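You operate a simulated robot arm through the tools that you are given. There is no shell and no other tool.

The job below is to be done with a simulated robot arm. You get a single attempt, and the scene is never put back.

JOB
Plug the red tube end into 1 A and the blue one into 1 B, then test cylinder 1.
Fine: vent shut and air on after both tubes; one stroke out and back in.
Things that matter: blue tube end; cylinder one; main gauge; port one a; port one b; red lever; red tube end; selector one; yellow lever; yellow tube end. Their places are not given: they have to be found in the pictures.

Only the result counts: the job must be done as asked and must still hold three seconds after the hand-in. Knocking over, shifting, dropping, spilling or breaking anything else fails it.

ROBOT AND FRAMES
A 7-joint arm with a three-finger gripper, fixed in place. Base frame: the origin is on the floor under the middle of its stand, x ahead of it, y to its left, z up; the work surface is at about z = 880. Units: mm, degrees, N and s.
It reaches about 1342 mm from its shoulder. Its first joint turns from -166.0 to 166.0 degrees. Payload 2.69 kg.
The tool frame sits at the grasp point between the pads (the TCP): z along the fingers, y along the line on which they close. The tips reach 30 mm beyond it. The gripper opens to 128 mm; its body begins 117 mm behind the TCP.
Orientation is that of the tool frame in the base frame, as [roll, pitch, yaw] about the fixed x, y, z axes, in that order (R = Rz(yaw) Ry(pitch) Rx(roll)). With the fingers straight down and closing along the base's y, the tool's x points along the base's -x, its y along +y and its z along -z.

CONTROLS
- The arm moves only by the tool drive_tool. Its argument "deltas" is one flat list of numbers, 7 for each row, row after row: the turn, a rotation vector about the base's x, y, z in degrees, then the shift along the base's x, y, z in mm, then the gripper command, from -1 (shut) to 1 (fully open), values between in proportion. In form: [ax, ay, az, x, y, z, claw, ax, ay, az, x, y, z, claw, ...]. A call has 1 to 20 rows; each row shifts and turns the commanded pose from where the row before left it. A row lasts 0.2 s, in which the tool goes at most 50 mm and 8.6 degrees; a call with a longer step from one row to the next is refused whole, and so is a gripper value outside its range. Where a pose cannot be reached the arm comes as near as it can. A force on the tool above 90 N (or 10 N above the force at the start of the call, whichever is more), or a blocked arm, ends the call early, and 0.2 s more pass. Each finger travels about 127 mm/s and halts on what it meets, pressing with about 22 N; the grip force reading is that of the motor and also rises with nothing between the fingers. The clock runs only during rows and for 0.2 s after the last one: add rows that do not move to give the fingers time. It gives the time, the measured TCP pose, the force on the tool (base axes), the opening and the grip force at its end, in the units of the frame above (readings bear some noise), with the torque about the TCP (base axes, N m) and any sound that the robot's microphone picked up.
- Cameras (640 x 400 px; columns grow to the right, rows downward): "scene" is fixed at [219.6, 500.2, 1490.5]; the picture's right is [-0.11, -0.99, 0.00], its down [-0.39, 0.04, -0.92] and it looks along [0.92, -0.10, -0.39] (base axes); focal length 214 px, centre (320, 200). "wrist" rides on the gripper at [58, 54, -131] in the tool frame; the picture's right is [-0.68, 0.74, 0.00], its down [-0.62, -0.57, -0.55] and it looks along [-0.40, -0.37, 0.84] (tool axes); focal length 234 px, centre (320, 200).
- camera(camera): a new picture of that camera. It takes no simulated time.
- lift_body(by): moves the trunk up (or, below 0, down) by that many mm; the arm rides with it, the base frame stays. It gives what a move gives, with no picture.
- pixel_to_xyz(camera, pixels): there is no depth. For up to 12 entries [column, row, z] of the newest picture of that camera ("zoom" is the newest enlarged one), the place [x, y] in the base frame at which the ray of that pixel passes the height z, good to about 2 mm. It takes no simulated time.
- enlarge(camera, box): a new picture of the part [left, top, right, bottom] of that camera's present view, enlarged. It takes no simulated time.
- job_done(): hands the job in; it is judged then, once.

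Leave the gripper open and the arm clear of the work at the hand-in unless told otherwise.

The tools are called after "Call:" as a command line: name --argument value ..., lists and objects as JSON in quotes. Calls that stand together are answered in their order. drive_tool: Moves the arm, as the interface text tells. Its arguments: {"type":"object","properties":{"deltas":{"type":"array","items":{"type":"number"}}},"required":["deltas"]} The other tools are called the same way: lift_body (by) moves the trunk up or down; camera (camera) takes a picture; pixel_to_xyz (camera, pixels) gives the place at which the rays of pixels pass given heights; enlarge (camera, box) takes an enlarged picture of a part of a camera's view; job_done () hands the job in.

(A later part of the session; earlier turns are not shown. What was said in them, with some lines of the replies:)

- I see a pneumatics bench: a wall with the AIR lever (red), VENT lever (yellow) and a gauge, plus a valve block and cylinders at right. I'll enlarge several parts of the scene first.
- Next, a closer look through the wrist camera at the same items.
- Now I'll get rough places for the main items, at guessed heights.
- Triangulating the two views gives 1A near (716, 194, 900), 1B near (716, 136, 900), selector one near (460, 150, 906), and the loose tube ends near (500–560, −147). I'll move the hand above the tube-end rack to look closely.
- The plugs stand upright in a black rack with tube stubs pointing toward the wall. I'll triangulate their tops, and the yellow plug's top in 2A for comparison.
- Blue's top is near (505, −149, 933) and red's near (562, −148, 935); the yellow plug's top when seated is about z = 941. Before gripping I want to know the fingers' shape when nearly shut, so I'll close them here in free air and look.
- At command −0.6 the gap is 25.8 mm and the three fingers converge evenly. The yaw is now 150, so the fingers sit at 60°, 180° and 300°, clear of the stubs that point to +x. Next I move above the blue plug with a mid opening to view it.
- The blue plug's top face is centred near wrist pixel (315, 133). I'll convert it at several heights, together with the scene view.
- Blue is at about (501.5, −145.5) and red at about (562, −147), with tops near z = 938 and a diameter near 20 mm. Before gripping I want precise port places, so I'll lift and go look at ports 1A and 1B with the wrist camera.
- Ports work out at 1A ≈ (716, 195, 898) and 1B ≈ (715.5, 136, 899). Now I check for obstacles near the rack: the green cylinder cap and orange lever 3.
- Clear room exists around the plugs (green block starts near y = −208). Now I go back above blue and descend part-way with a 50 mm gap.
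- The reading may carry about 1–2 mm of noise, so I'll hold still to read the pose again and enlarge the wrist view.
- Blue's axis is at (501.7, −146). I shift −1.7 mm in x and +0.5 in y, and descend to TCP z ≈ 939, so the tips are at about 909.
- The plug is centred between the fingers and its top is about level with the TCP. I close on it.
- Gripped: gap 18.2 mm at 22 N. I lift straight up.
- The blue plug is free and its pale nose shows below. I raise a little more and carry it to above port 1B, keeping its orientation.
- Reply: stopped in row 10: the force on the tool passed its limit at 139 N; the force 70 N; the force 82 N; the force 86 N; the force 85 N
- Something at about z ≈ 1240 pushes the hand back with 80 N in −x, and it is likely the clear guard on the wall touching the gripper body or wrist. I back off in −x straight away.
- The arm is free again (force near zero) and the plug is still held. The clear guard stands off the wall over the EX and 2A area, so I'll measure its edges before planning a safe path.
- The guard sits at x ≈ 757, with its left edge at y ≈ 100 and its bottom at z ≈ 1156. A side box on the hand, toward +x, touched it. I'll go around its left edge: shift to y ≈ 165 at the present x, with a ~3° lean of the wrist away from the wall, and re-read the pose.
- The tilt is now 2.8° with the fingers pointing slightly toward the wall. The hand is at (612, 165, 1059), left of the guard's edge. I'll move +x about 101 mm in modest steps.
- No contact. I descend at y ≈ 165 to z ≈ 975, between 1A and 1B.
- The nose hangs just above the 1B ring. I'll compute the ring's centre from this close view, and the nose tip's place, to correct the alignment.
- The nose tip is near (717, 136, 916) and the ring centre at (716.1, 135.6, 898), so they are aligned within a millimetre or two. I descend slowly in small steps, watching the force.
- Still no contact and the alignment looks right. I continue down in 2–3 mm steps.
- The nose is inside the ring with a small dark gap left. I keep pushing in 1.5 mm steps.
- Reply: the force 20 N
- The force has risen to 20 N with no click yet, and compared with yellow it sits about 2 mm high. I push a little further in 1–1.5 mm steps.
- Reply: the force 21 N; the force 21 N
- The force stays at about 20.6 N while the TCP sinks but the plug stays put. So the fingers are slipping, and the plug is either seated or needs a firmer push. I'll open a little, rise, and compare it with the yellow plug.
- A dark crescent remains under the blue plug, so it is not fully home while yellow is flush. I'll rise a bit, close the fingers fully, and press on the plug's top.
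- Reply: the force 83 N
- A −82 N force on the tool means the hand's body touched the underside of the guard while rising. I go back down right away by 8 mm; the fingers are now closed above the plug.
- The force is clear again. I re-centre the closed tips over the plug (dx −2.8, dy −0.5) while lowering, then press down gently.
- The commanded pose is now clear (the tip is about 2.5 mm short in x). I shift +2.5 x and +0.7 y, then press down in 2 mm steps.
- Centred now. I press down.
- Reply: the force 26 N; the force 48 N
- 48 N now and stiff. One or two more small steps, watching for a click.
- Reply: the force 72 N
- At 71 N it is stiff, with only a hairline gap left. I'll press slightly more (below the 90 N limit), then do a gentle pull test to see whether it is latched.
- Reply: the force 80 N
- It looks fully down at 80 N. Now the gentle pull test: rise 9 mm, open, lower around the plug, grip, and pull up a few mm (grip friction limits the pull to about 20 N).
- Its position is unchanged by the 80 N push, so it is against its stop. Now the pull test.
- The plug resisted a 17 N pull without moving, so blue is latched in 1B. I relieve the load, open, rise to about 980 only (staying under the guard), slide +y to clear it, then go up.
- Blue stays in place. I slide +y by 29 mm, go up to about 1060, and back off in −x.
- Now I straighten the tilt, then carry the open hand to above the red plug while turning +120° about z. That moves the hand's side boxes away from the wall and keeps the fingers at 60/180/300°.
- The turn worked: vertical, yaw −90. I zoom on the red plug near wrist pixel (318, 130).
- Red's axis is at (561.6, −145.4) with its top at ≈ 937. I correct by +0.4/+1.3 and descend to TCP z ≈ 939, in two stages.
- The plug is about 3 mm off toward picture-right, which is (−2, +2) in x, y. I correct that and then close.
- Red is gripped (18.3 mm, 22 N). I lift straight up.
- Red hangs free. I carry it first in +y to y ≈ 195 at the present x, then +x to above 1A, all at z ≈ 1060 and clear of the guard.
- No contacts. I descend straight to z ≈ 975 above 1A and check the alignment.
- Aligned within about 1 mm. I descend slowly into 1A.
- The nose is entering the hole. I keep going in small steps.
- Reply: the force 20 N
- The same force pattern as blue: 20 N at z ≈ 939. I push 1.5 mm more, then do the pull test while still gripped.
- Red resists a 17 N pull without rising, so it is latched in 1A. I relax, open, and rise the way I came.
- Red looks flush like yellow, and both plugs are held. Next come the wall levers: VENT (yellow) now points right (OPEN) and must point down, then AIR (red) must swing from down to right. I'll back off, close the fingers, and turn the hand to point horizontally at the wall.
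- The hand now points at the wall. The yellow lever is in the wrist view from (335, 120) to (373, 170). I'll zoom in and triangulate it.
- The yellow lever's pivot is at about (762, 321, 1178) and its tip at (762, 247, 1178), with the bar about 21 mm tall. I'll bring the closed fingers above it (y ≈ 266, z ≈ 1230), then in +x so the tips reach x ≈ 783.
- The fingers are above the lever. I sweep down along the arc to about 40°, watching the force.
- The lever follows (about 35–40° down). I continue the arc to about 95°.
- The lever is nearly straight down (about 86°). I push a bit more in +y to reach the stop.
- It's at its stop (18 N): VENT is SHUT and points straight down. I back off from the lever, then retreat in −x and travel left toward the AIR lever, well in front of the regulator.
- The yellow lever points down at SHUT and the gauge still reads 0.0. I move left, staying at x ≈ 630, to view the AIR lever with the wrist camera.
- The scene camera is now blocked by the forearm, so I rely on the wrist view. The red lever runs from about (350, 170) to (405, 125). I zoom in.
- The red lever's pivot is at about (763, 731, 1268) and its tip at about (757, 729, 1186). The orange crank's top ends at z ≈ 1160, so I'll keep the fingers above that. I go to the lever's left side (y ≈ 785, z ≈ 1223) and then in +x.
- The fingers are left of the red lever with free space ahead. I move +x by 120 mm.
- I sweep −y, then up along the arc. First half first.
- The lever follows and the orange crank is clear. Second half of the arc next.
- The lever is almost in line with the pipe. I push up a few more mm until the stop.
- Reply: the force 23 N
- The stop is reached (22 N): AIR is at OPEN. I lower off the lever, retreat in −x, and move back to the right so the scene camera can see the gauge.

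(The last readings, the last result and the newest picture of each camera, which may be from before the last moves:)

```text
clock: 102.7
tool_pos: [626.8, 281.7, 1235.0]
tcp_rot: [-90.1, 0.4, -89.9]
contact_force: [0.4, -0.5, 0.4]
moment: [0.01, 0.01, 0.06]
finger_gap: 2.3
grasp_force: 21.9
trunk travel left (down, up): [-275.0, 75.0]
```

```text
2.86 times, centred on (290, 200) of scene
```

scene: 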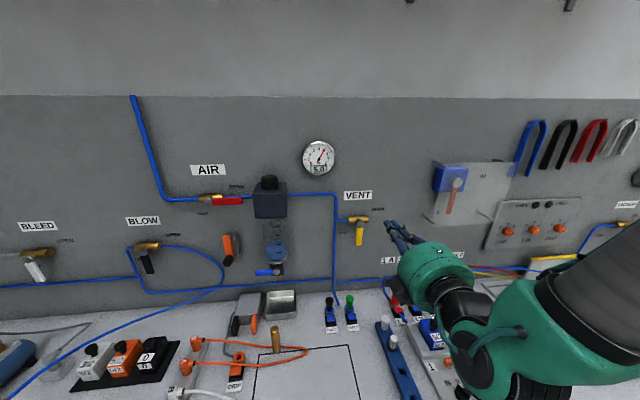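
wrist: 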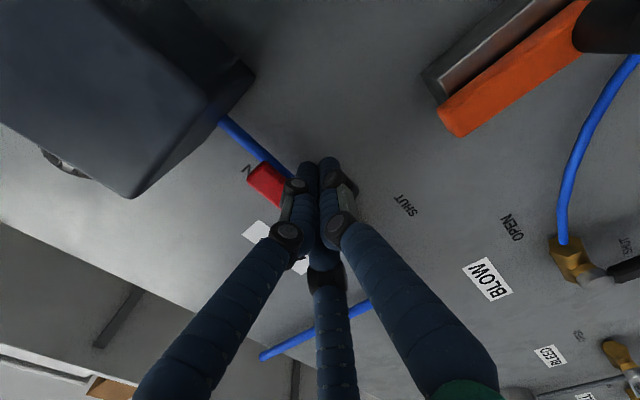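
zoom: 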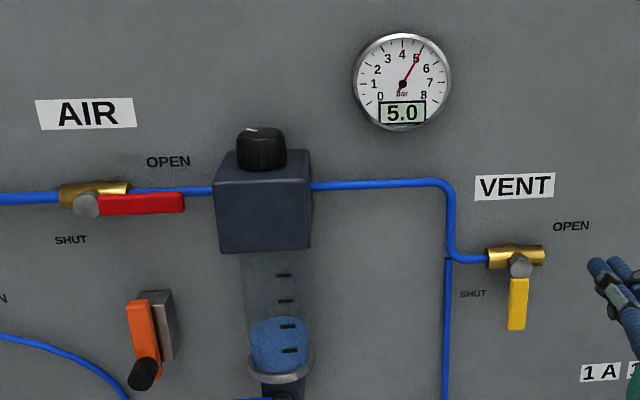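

Main gauge reads 5.0 bar, AIR is open, VENT is shut, and no hiss was heard. Next is selector one. I turn the hand back to vertical while moving toward it.

Call:
drive_tool --deltas '[0, 8.2, 0, -10, -9, 0, -1, 0, 8.2, 0, -10, -9, 0, -1, 0, 8.2, 0, -10, -9, 0, -1, 0, 8.2, 0, -10, -9, 0, -1, 0, 8.2, 0, -10, -9, 0, -1, 0, 8.2, 0, -10, -9, 0, -1, 0, 8.2, 0, -10, -9, 0, -1, 0, 8.2, 0, -10, -9, 0, -1, 0, 8.2, 0, -10, -9, 0, -1, 0, 8.2, 0, -10, -9, 0, -1, 0, 8, 0, -10, -9, 0, -1, 0, 0, 0, 0, 0, 0, -1]'

Call:
drive_tool --deltas '[0, 0, -8, -8, -6, -25, 0, 0, 0, -8, -8, -6, -25, 0, 0, 0, -8, -8, -6, -25, 0, 0, 0, -8, -8, -6, -25, 0, 0, 0, -8, -8, -6, -25, 0, 0, 0, -8, -8, -6, -25, 0, 0, 0, -8, -8, -6, 0, 0, 0, 0, 0, 0, 0, 0, 0]'

Call:
camera --camera "wrist"

Call:
camera --camera "scene"

```text
clock: 105.3
tool_pos: [519.0, 183.7, 1234.4]
tcp_rot: [179.9, 0.0, -90.2]
contact_force: [0.2, -1.0, -0.3]
moment: [0.01, 0.02, -0.01]
finger_gap: 2.2
grasp_force: 21.8
trunk travel left (down, up): [-275.0, 75.0]
```

```text
clock: 107.1
tool_pos: [462.8, 142.9, 1085.3]
tcp_rot: [180.0, 0.2, -146.4]
contact_force: [-0.4, -0.5, 1.0]
moment: [0.0, 0.0, 0.02]
finger_gap: 64.1
grasp_force: 0.0
trunk travel left (down, up): [-275.0, 75.0]
```

```text
taken
```

wrist: 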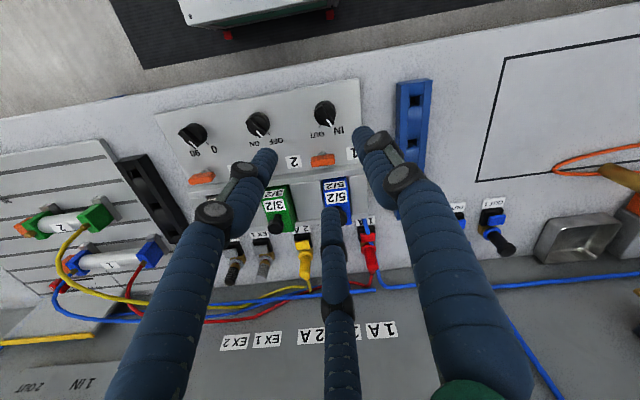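

```text
taken
```

scene: 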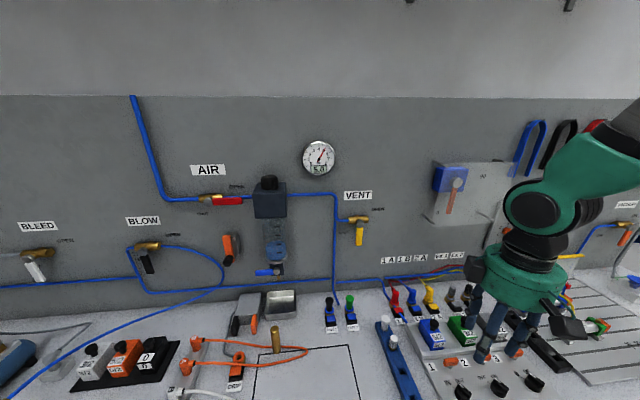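

Now above selector one, seen at wrist pixel (325, 113). I zoom in on it and on cylinder 1.

Call:
enlarge --camera "wrist" --box '[270, 80, 398, 160]'

Call:
pixel_to_xyz --camera "zoom" --pixels '[[275, 165, 890], [275, 165, 900], [275, 165, 910]]'

Call:
enlarge --camera "wrist" --box '[20, 180, 180, 280]'

Call:
enlarge --camera "scene" --box '[420, 340, 516, 400]'

```text
5.00 times, centred on (334, 120) of wrist
```

zoom: 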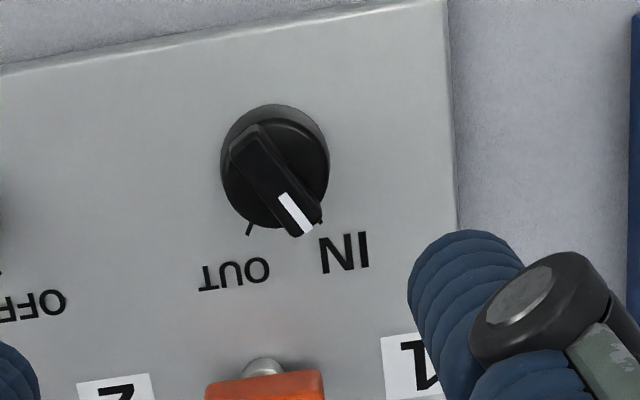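

```text
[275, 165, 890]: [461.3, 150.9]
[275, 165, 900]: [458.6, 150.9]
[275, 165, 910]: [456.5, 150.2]
```

```text
4.00 times, centred on (100, 230) of wrist
```

zoom: 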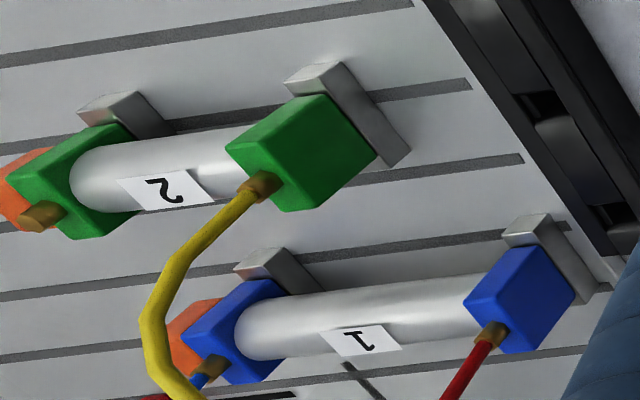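

```text
6.67 times, centred on (468, 370) of scene
```

zoom: 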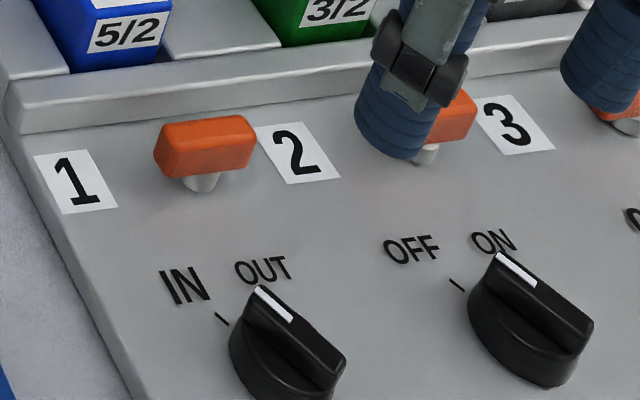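

Call:
enlarge --camera "wrist" --box '[300, 90, 364, 130]'

Call:
pixel_to_xyz --camera "zoom" --pixels '[[345, 340, 888], [195, 362, 888], [245, 230, 888], [302, 345, 910], [302, 345, 905], [190, 165, 910], [190, 165, 905]]'

Call:
enlarge --camera "scene" --box '[440, 370, 488, 400]'

```text
10.00 times, centred on (332, 110) of wrist
```

zoom: 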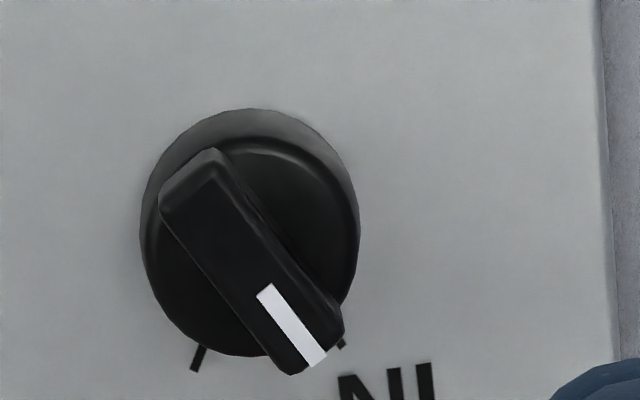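

```text
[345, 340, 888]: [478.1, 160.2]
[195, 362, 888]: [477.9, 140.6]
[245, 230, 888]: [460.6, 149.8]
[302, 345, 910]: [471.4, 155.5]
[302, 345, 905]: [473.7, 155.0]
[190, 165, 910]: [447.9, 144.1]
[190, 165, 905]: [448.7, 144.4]
```

```text
13.33 times, centred on (464, 385) of scene
```

zoom: 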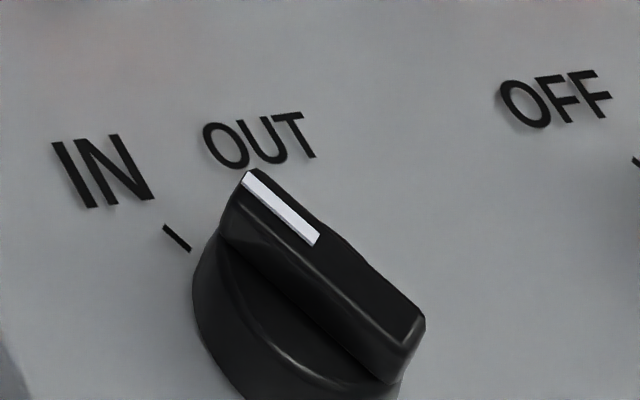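

The IN tick is at azimuth +29°, the OUT tick at −28°, and the bar lies at about +26°, so it is at IN. The knob centre is about (460.3, 149.8). I check for nearby objects: the orange lever 1 and knob 2.

Call:
pixel_to_xyz --camera "wrist" --pixels '[[322, 155, 895], [322, 155, 905], [311, 160, 905], [335, 160, 905], [322, 165, 910], [258, 124, 900], [258, 124, 910]]'

Call:
enlarge --camera "wrist" --box '[230, 90, 358, 170]'

```text
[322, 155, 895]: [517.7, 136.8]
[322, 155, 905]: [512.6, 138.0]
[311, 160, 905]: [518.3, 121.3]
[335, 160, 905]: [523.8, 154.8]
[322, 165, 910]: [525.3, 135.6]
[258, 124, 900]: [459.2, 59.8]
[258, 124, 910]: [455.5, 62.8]
```

```text
5.00 times, centred on (294, 130) of wrist
```

zoom: 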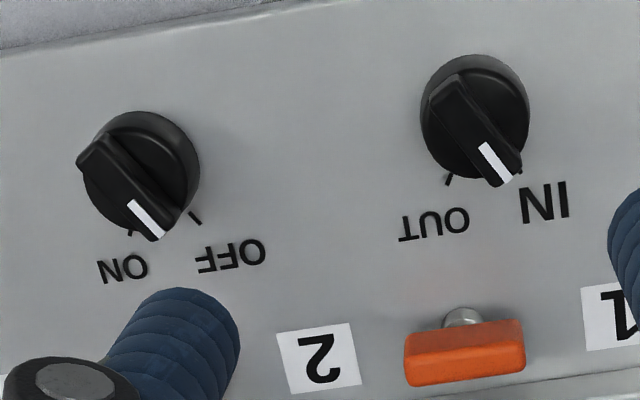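

The knobs are 89 mm apart and orange lever 1 starts near x ≈ 512, so a 42 mm gap fits. I set that gap, turn to yaw 210, centre on the knob, and descend part-way to check.

Call:
drive_tool --deltas '[0, 0, -3.6, -1.5, 6.5, -20, -0.2, 0, 0, 0, 0, 0, -30, -0.35, 0, 0, 0, 0, 0, -30, -0.35, 0, 0, 0, 0, 0, 0, -0.35, 0, 0, 0, 0, 0, 0, -0.35]'

Call:
drive_tool --deltas '[0, 0, 0, 0, 0, 0, -0.35]'

Call:
drive_tool --deltas '[0, 0, 0, 0, 0, 0, -0.35]'

Call:
enlarge --camera "wrist" --box '[256, 110, 384, 190]'

Call:
pixel_to_xyz --camera "zoom" --pixels '[[320, 150, 890], [320, 150, 900], [320, 150, 910]]'

```text
clock: 108.3
tool_pos: [462.7, 149.6, 1004.6]
tcp_rot: [-180.0, 0.1, -149.9]
contact_force: [-0.4, -0.5, 1.2]
moment: [0.0, -0.01, 0.0]
finger_gap: 41.4
grasp_force: 0.0
trunk travel left (down, up): [-275.0, 75.0]
```

```text
clock: 108.7
tool_pos: [462.4, 149.0, 1004.6]
tcp_rot: [-179.9, 0.1, -149.9]
contact_force: [-0.2, 0.0, 0.3]
moment: [0.04, 0.03, 0.01]
finger_gap: 41.7
grasp_force: 0.0
trunk travel left (down, up): [-275.0, 75.0]
```

```text
clock: 109.1
tool_pos: [461.6, 148.7, 1004.6]
tcp_rot: [180.0, 0.2, -149.9]
contact_force: [0.6, -0.7, -0.8]
moment: [0.0, -0.02, 0.01]
finger_gap: 41.6
grasp_force: 0.1
trunk travel left (down, up): [-275.0, 75.0]
```

```text
5.00 times, centred on (320, 150) of wrist
```

zoom: 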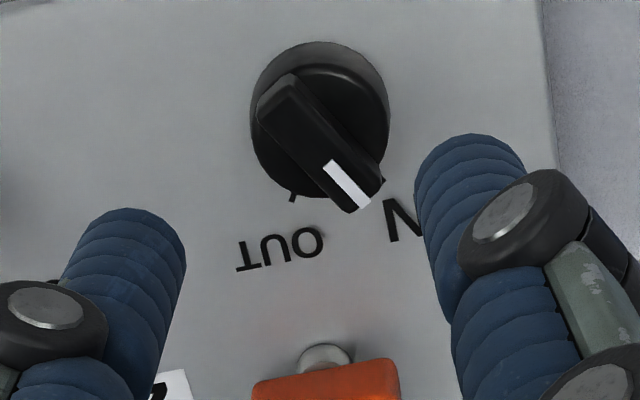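

```text
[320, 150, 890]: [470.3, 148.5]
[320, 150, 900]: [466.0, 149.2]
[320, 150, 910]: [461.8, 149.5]
```

Call:
pixel_to_xyz --camera "zoom" --pixels '[[320, 42, 888], [320, 197, 900], [250, 119, 894], [390, 119, 894], [268, 105, 910], [365, 195, 910], [383, 180, 888], [291, 198, 888]]'

```text
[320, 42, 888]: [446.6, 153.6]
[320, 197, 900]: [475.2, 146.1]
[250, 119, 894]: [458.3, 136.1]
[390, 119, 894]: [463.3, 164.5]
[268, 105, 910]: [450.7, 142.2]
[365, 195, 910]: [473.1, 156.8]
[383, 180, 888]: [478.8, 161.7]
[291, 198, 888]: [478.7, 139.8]
```

The knob centre is (460.8, 150.1), the bar at 33° and the ticks at +33° and −30°. I correct by (−1.4, +1.0) and descend to z ≈ 940, look, then continue.

Call:
drive_tool --deltas '[0, 0, 0, -1.4, 1, -20, -0.35, 0, 0, 0, 0, 0, -22, -0.35, 0, 0, 0, 0, 0, -22, -0.35, 0, 0, 0, 0, 0, 0, -0.35]'

Call:
enlarge --camera "wrist" --box '[256, 110, 384, 190]'

Call:
enlarge --camera "scene" --box '[420, 340, 516, 400]'

```text
clock: 110.1
tool_pos: [461.5, 149.2, 940.4]
tcp_rot: [-180.0, 0.0, -149.8]
contact_force: [-0.4, 0.7, -0.1]
moment: [-0.02, 0.02, 0.0]
finger_gap: 41.7
grasp_force: 0.0
trunk travel left (down, up): [-275.0, 75.0]
```

```text
5.00 times, centred on (320, 150) of wrist
```

zoom: 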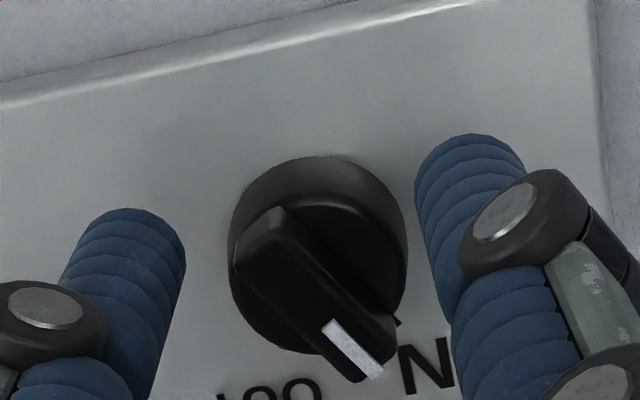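

```text
6.67 times, centred on (468, 370) of scene
```

zoom: 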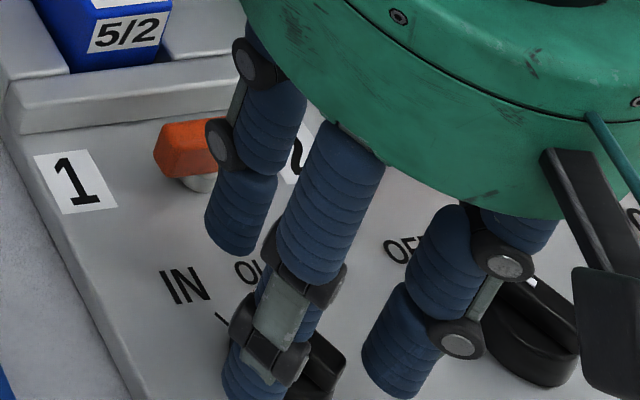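

The bar is centred on the tool axis. I descend 16 mm more so the tips straddle the knob.

Call:
drive_tool --deltas '[0, 0, 0, 0, 0, -6, -0.35, 0, 0, 0, 0, 0, -5, -0.35, 0, 0, 0, 0, 0, -5, -0.35, 0, 0, 0, 0, 0, 0, -0.35]'

Call:
enlarge --camera "wrist" --box '[256, 120, 384, 200]'

Call:
enlarge --camera "scene" --box '[420, 340, 516, 400]'

```text
clock: 111.1
tool_pos: [460.6, 150.2, 924.3]
tcp_rot: [-180.0, 0.1, -149.9]
contact_force: [0.4, 0.3, 0.4]
moment: [0.01, 0.03, 0.03]
finger_gap: 41.5
grasp_force: 0.0
trunk travel left (down, up): [-275.0, 75.0]
```

```text
5.00 times, centred on (320, 160) of wrist
```

zoom: 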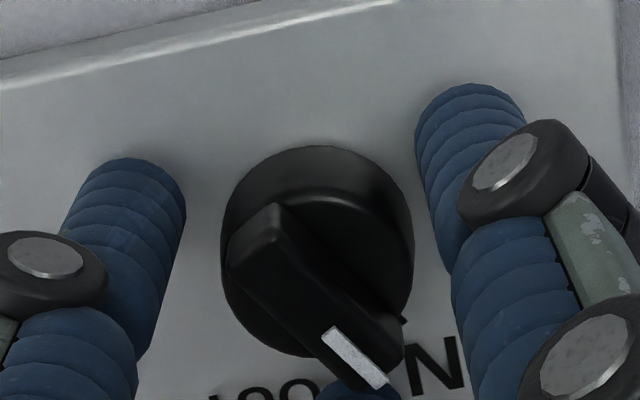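

```text
6.67 times, centred on (468, 370) of scene
```

zoom: 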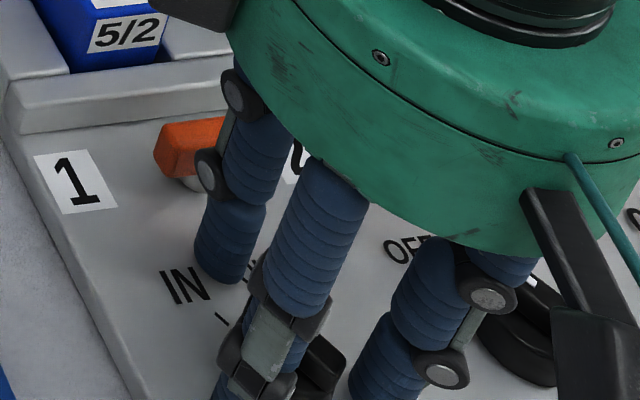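

The fingers straddle the knob with no contact. I close on it.

Call:
drive_tool --deltas '[0, 0, 0, 0, 0, 0, -0.5, 0, 0, 0, 0, 0, 0, -0.7, 0, 0, 0, 0, 0, 0, -1, 0, 0, 0, 0, 0, 0, -1]'

Call:
enlarge --camera "wrist" --box '[256, 120, 384, 200]'

```text
clock: 112.1
tool_pos: [460.5, 149.2, 924.3]
tcp_rot: [-180.0, 0.1, -149.9]
contact_force: [-4.8, 7.2, -1.9]
moment: [0.21, 0.08, -0.14]
finger_gap: 29.8
grasp_force: 45.1
trunk travel left (down, up): [-275.0, 75.0]
```

```text
5.00 times, centred on (320, 160) of wrist
```

zoom: 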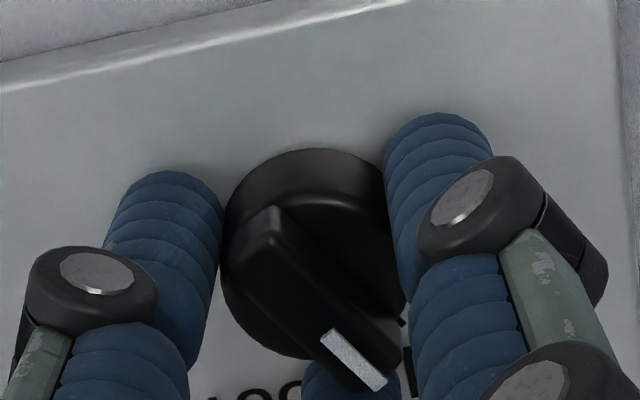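

Gripped at 29.8 mm. I turn the knob −62° about z (from IN to OUT).

Call:
drive_tool --deltas '[0, 0, -8, 0, 0, 0, -1, 0, 0, -8, 0, 0, 0, -1, 0, 0, -8, 0, 0, 0, -1, 0, 0, -8, 0, 0, 0, -1, 0, 0, -8, 0, 0, 0, -1, 0, 0, -8, 0, 0, 0, -1, 0, 0, -8, 0, 0, 0, -1, 0, 0, -6, 0, 0, 0, -1, 0, 0, 0, 0, 0, 0, -1]'

Call:
enlarge --camera "wrist" --box '[256, 120, 384, 200]'

Call:
camera --camera "scene"

Call:
enlarge --camera "scene" --box '[500, 240, 628, 320]'

```text
clock: 114.1
tool_pos: [458.7, 149.9, 924.2]
tcp_rot: [-179.9, 0.0, 148.0]
contact_force: [-23.7, -3.5, -7.9]
moment: [-0.01, 0.69, 0.27]
finger_gap: 28.2
grasp_force: 45.9
trunk travel left (down, up): [-275.0, 75.0]
```

```text
5.00 times, centred on (320, 160) of wrist
```

zoom: 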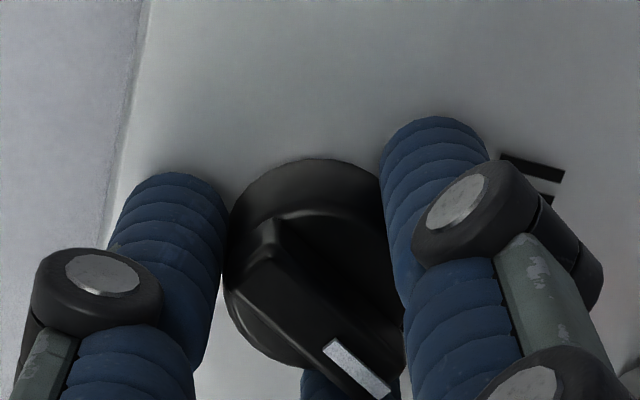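

```text
taken
```

scene: 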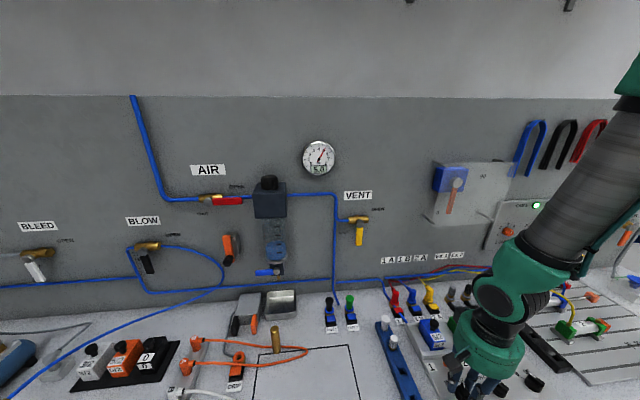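

```text
5.00 times, centred on (564, 280) of scene
```

zoom: 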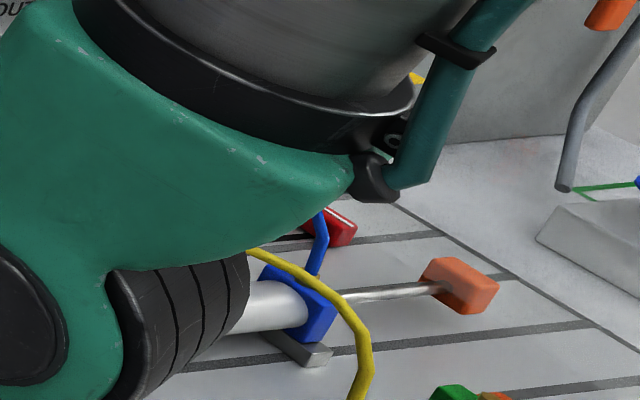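

The knob turned to OUT and cylinder 1's rod is extending (a green lamp lit on the wall panel). I hold still a moment to let the stroke complete and look again.

Call:
drive_tool --deltas '[0, 0, 0, 0, 0, 0, -1, 0, 0, 0, 0, 0, 0, -1, 0, 0, 0, 0, 0, 0, -1, 0, 0, 0, 0, 0, 0, -1, 0, 0, 0, 0, 0, 0, -1]'

Call:
enlarge --camera "scene" --box '[500, 240, 628, 320]'

Call:
enlarge --camera "scene" --box '[480, 180, 608, 260]'

```text
clock: 115.3
tool_pos: [457.7, 150.5, 924.1]
tcp_rot: [-179.9, 0.0, 148.1]
contact_force: [-33.0, -2.5, -13.1]
moment: [0.12, 0.86, 0.24]
finger_gap: 28.3
grasp_force: 45.4
trunk travel left (down, up): [-275.0, 75.0]
```

```text
5.00 times, centred on (564, 280) of scene
```

zoom: 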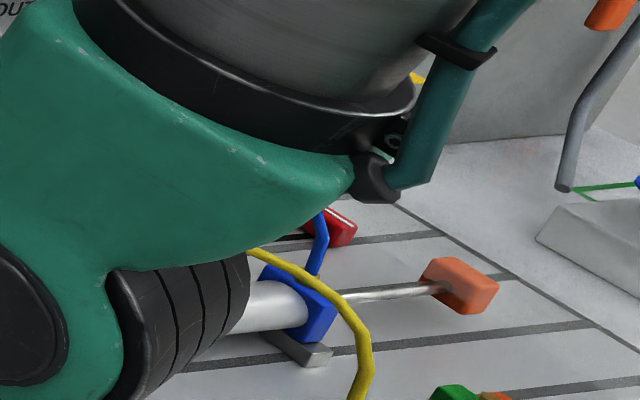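

```text
5.00 times, centred on (544, 220) of scene
```

zoom: 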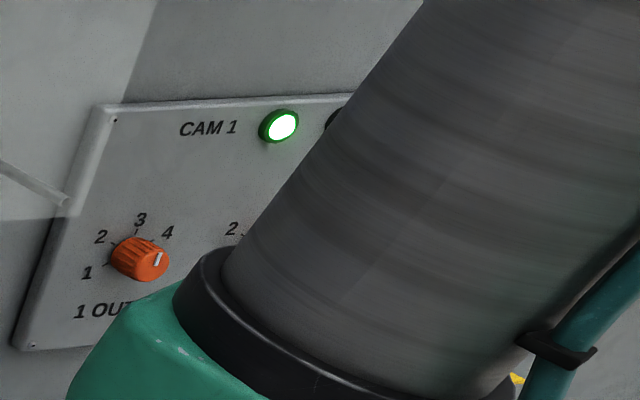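

The rod is steady at full extension and CAM 1 is lit. Now I turn the knob back +62° to IN.

Call:
drive_tool --deltas '[0, 0, 8, 0, 0, 0, -1, 0, 0, 8, 0, 0, 0, -1, 0, 0, 8, 0, 0, 0, -1, 0, 0, 8, 0, 0, 0, -1, 0, 0, 8, 0, 0, 0, -1, 0, 0, 8, 0, 0, 0, -1, 0, 0, 8, 0, 0, 0, -1, 0, 0, 6, 0, 0, 0, -1, 0, 0, 0, 0, 0, 0, -1]'

Call:
enlarge --camera "wrist" --box '[256, 120, 384, 200]'

Call:
camera --camera "scene"

Call:
enlarge --camera "scene" --box '[500, 240, 628, 320]'

```text
clock: 117.3
tool_pos: [458.6, 149.1, 925.3]
tcp_rot: [-179.9, 0.0, -149.9]
contact_force: [-36.1, 9.7, -20.3]
moment: [0.35, 1.01, -0.26]
finger_gap: 28.1
grasp_force: 45.5
trunk travel left (down, up): [-275.0, 75.0]
```

```text
5.00 times, centred on (320, 160) of wrist
```

zoom: 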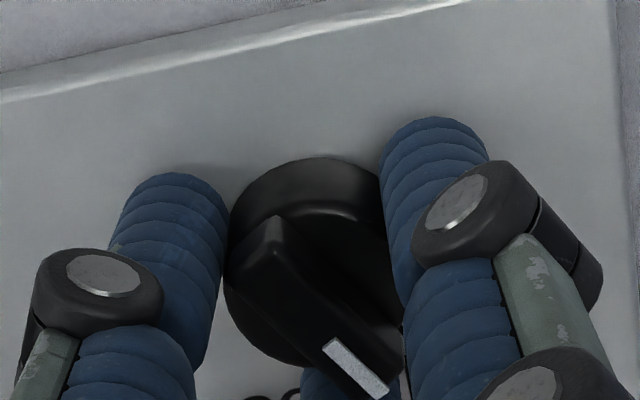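

```text
taken
```

scene: 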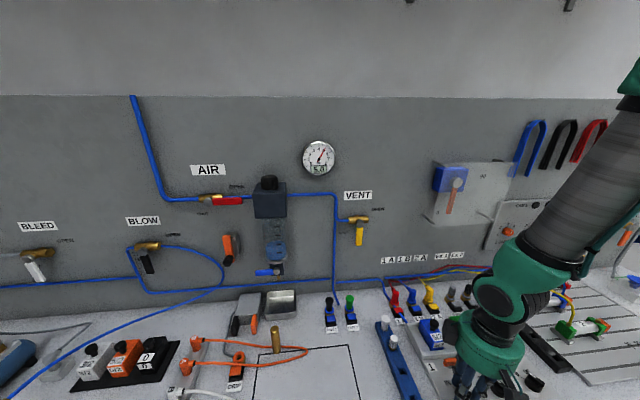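

```text
5.00 times, centred on (564, 280) of scene
```

zoom: 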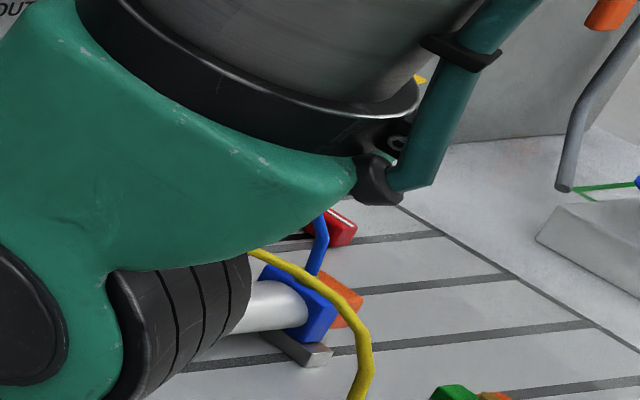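

The rod is back in and the CAM 1 lamp is off. I open only to the 42 mm gap and rise straight up.

Call:
drive_tool --deltas '[0, 0, 0, 0, 0, 0, -0.5, 0, 0, 0, 0, 0, 0, -0.36, 0, 0, 0, 0, 0, 0, -0.36, 0, 0, 0, 0, 0, 8, -0.36, 0, 0, 0, 0, 0, 15, -0.36, 0, 0, 0, 0, 0, 30, -0.36, 0, 0, 0, 0, 0, 40, -0.36, 0, 0, 0, 0, 0, 40, 0, 0, 0, 0, 0, 0, 40, 0.5, 0, 0, 0, 0, 0, 0, 1]'

Call:
enlarge --camera "wrist" --box '[240, 60, 400, 160]'

Call:
camera --camera "wrist"

Call:
camera --camera "scene"

```text
clock: 119.5
tool_pos: [460.2, 149.5, 1098.4]
tcp_rot: [180.0, 0.1, -150.0]
contact_force: [-0.5, -0.5, 0.4]
moment: [0.01, -0.03, -0.01]
finger_gap: 127.9
grasp_force: 0.0
trunk travel left (down, up): [-275.0, 75.0]
```

```text
4.00 times, centred on (320, 110) of wrist
```

zoom: 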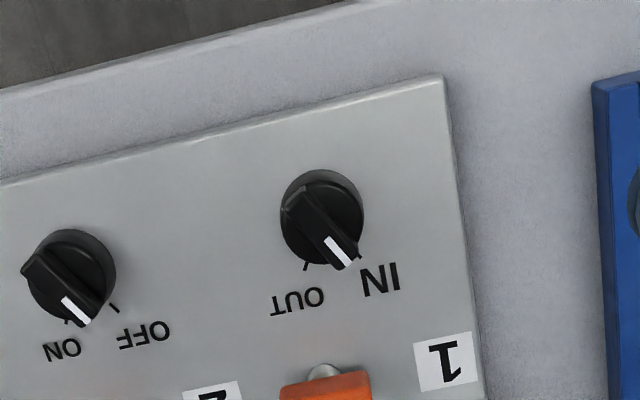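

```text
taken
```

wrist: 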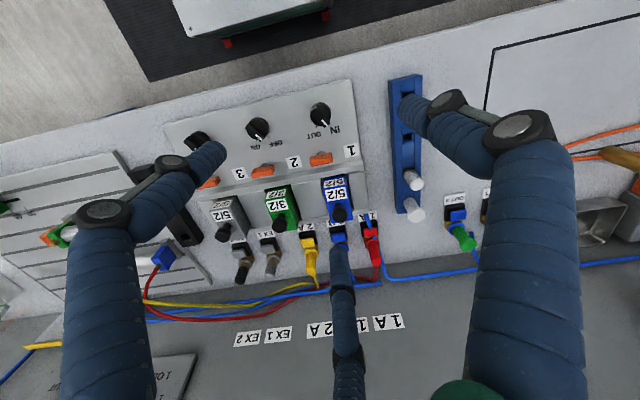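

```text
taken
```

scene: 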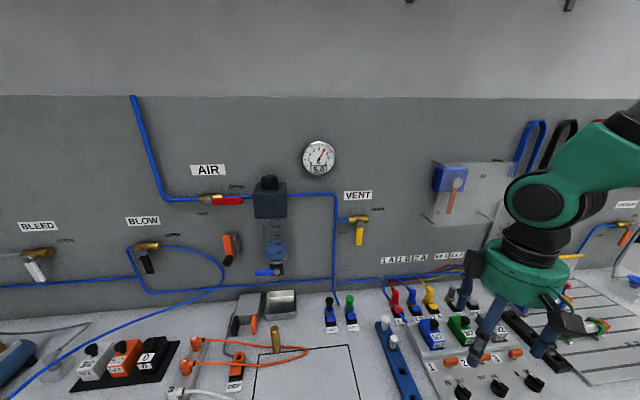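

Selector one is back at IN. I raise the arm well clear and check everything.

Call:
drive_tool --deltas '[0, 0, 0, 0, 0, 45, 1, 0, 0, 0, 0, 0, 45, 1, 0, 0, 0, 0, 0, 45, 1, 0, 0, 0, 0, 0, 45, 1, 0, 0, 0, 0, 0, 45, 1, 0, 0, 0, 0, 0, 45, 1, 0, 0, 0, 0, 0, 0, 1, 0, 0, 0, 0, 0, 0, 1]'

Call:
camera --camera "scene"

Call:
enlarge --camera "scene" --box '[180, 130, 400, 270]'

Call:
enlarge --camera "scene" --box '[480, 180, 640, 280]'

Call:
enlarge --camera "scene" --box '[480, 250, 640, 350]'

Call:
enlarge --camera "scene" --box '[370, 260, 498, 340]'

Call:
enlarge --camera "scene" --box '[400, 310, 544, 400]'

```text
clock: 121.3
tool_pos: [460.5, 149.7, 1367.5]
tcp_rot: [-179.9, 0.0, -149.9]
contact_force: [-0.1, 0.0, 0.0]
moment: [-0.01, 0.01, 0.0]
finger_gap: 127.9
grasp_force: 0.0
trunk travel left (down, up): [-275.0, 75.0]
```

```text
taken
```

scene: 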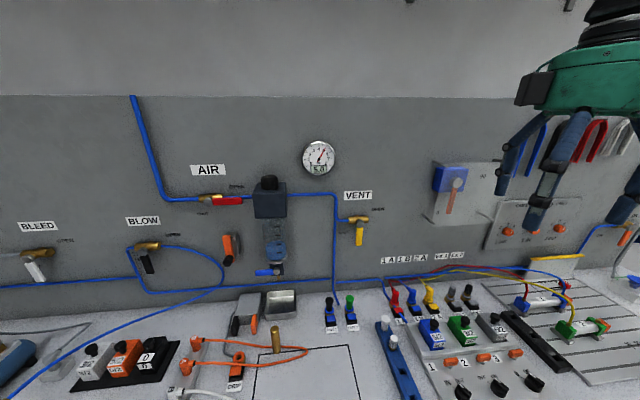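

```text
2.86 times, centred on (290, 200) of scene
```

zoom: 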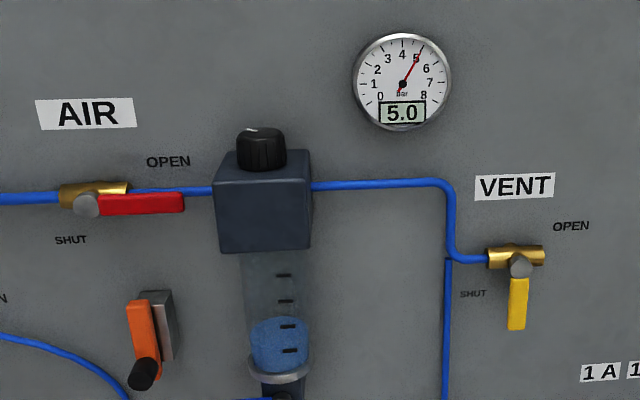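

```text
4.00 times, centred on (560, 230) of scene
```

zoom: 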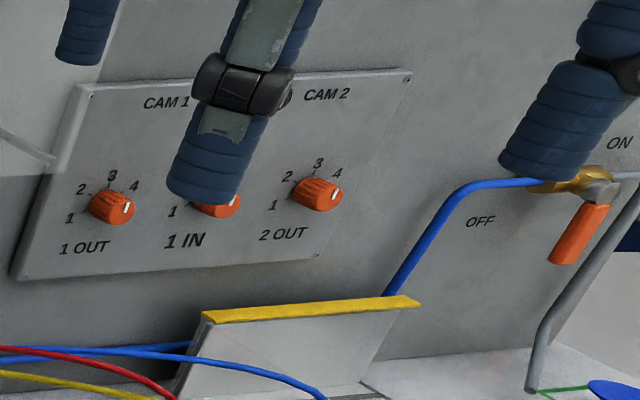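

```text
4.00 times, centred on (560, 300) of scene
```

zoom: 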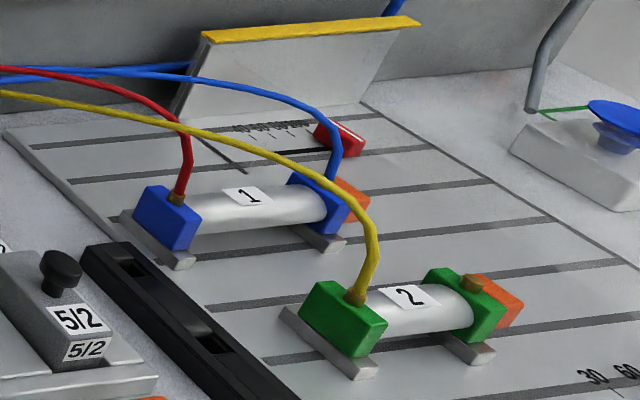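

```text
5.00 times, centred on (434, 300) of scene
```

zoom: 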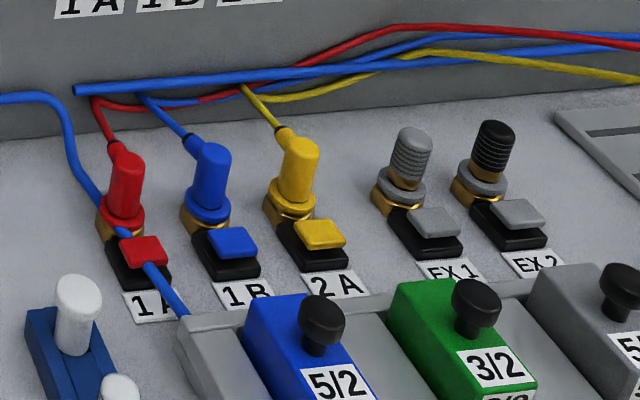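

```text
4.44 times, centred on (472, 355) of scene
```

zoom: 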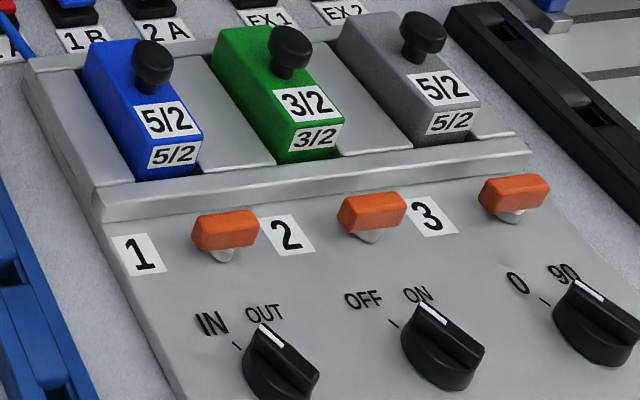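

Everything checks out:
- **Tubes:** red is in 1A and blue in 1B, with yellow untouched in 2A.
- **Valves:** VENT points down at SHUT and AIR is at OPEN. The gauge is steady at 5.0 bar.
- **Test:** cylinder 1 stroked out once (CAM 1 lit) and is back in, with selector one at IN.
- **Robot:** the gripper is open and the arm is clear of the work.

I hand the job in.

Call:
job_done

```text
The job is handed in.
```

I plugged the red tube end into 1A and the blue one into 1B, then ran cylinder 1 out once and back in. The job is handed in; no verdict has come back.

- **Tubes:** Both plugs held against a pull of about 17 N. Blue sits about 1–2 mm higher in its port than red and yellow. An 80 N push did not move it further, but the cylinder worked in both directions with it.
- **Air:** After both tubes were in, I shut the vent first and then turned the air on. The main gauge went from 0.0 to 5.0 bar and stayed there.
- **Test:** With selector one at OUT, the rod extended and the CAM 1 lamp lit. Back at IN, the rod retracted and the lamp went out. Selector one was left at IN.
- **Contacts along the way:** While carrying the blue plug, the gripper bumped the clear guard on the wall twice. The first contact reached 139 N. The second was about 82 N, from below. In the last pictures the guard and everything near it looked unmoved.

At hand-in the gripper was open and the arm was clear of the work.
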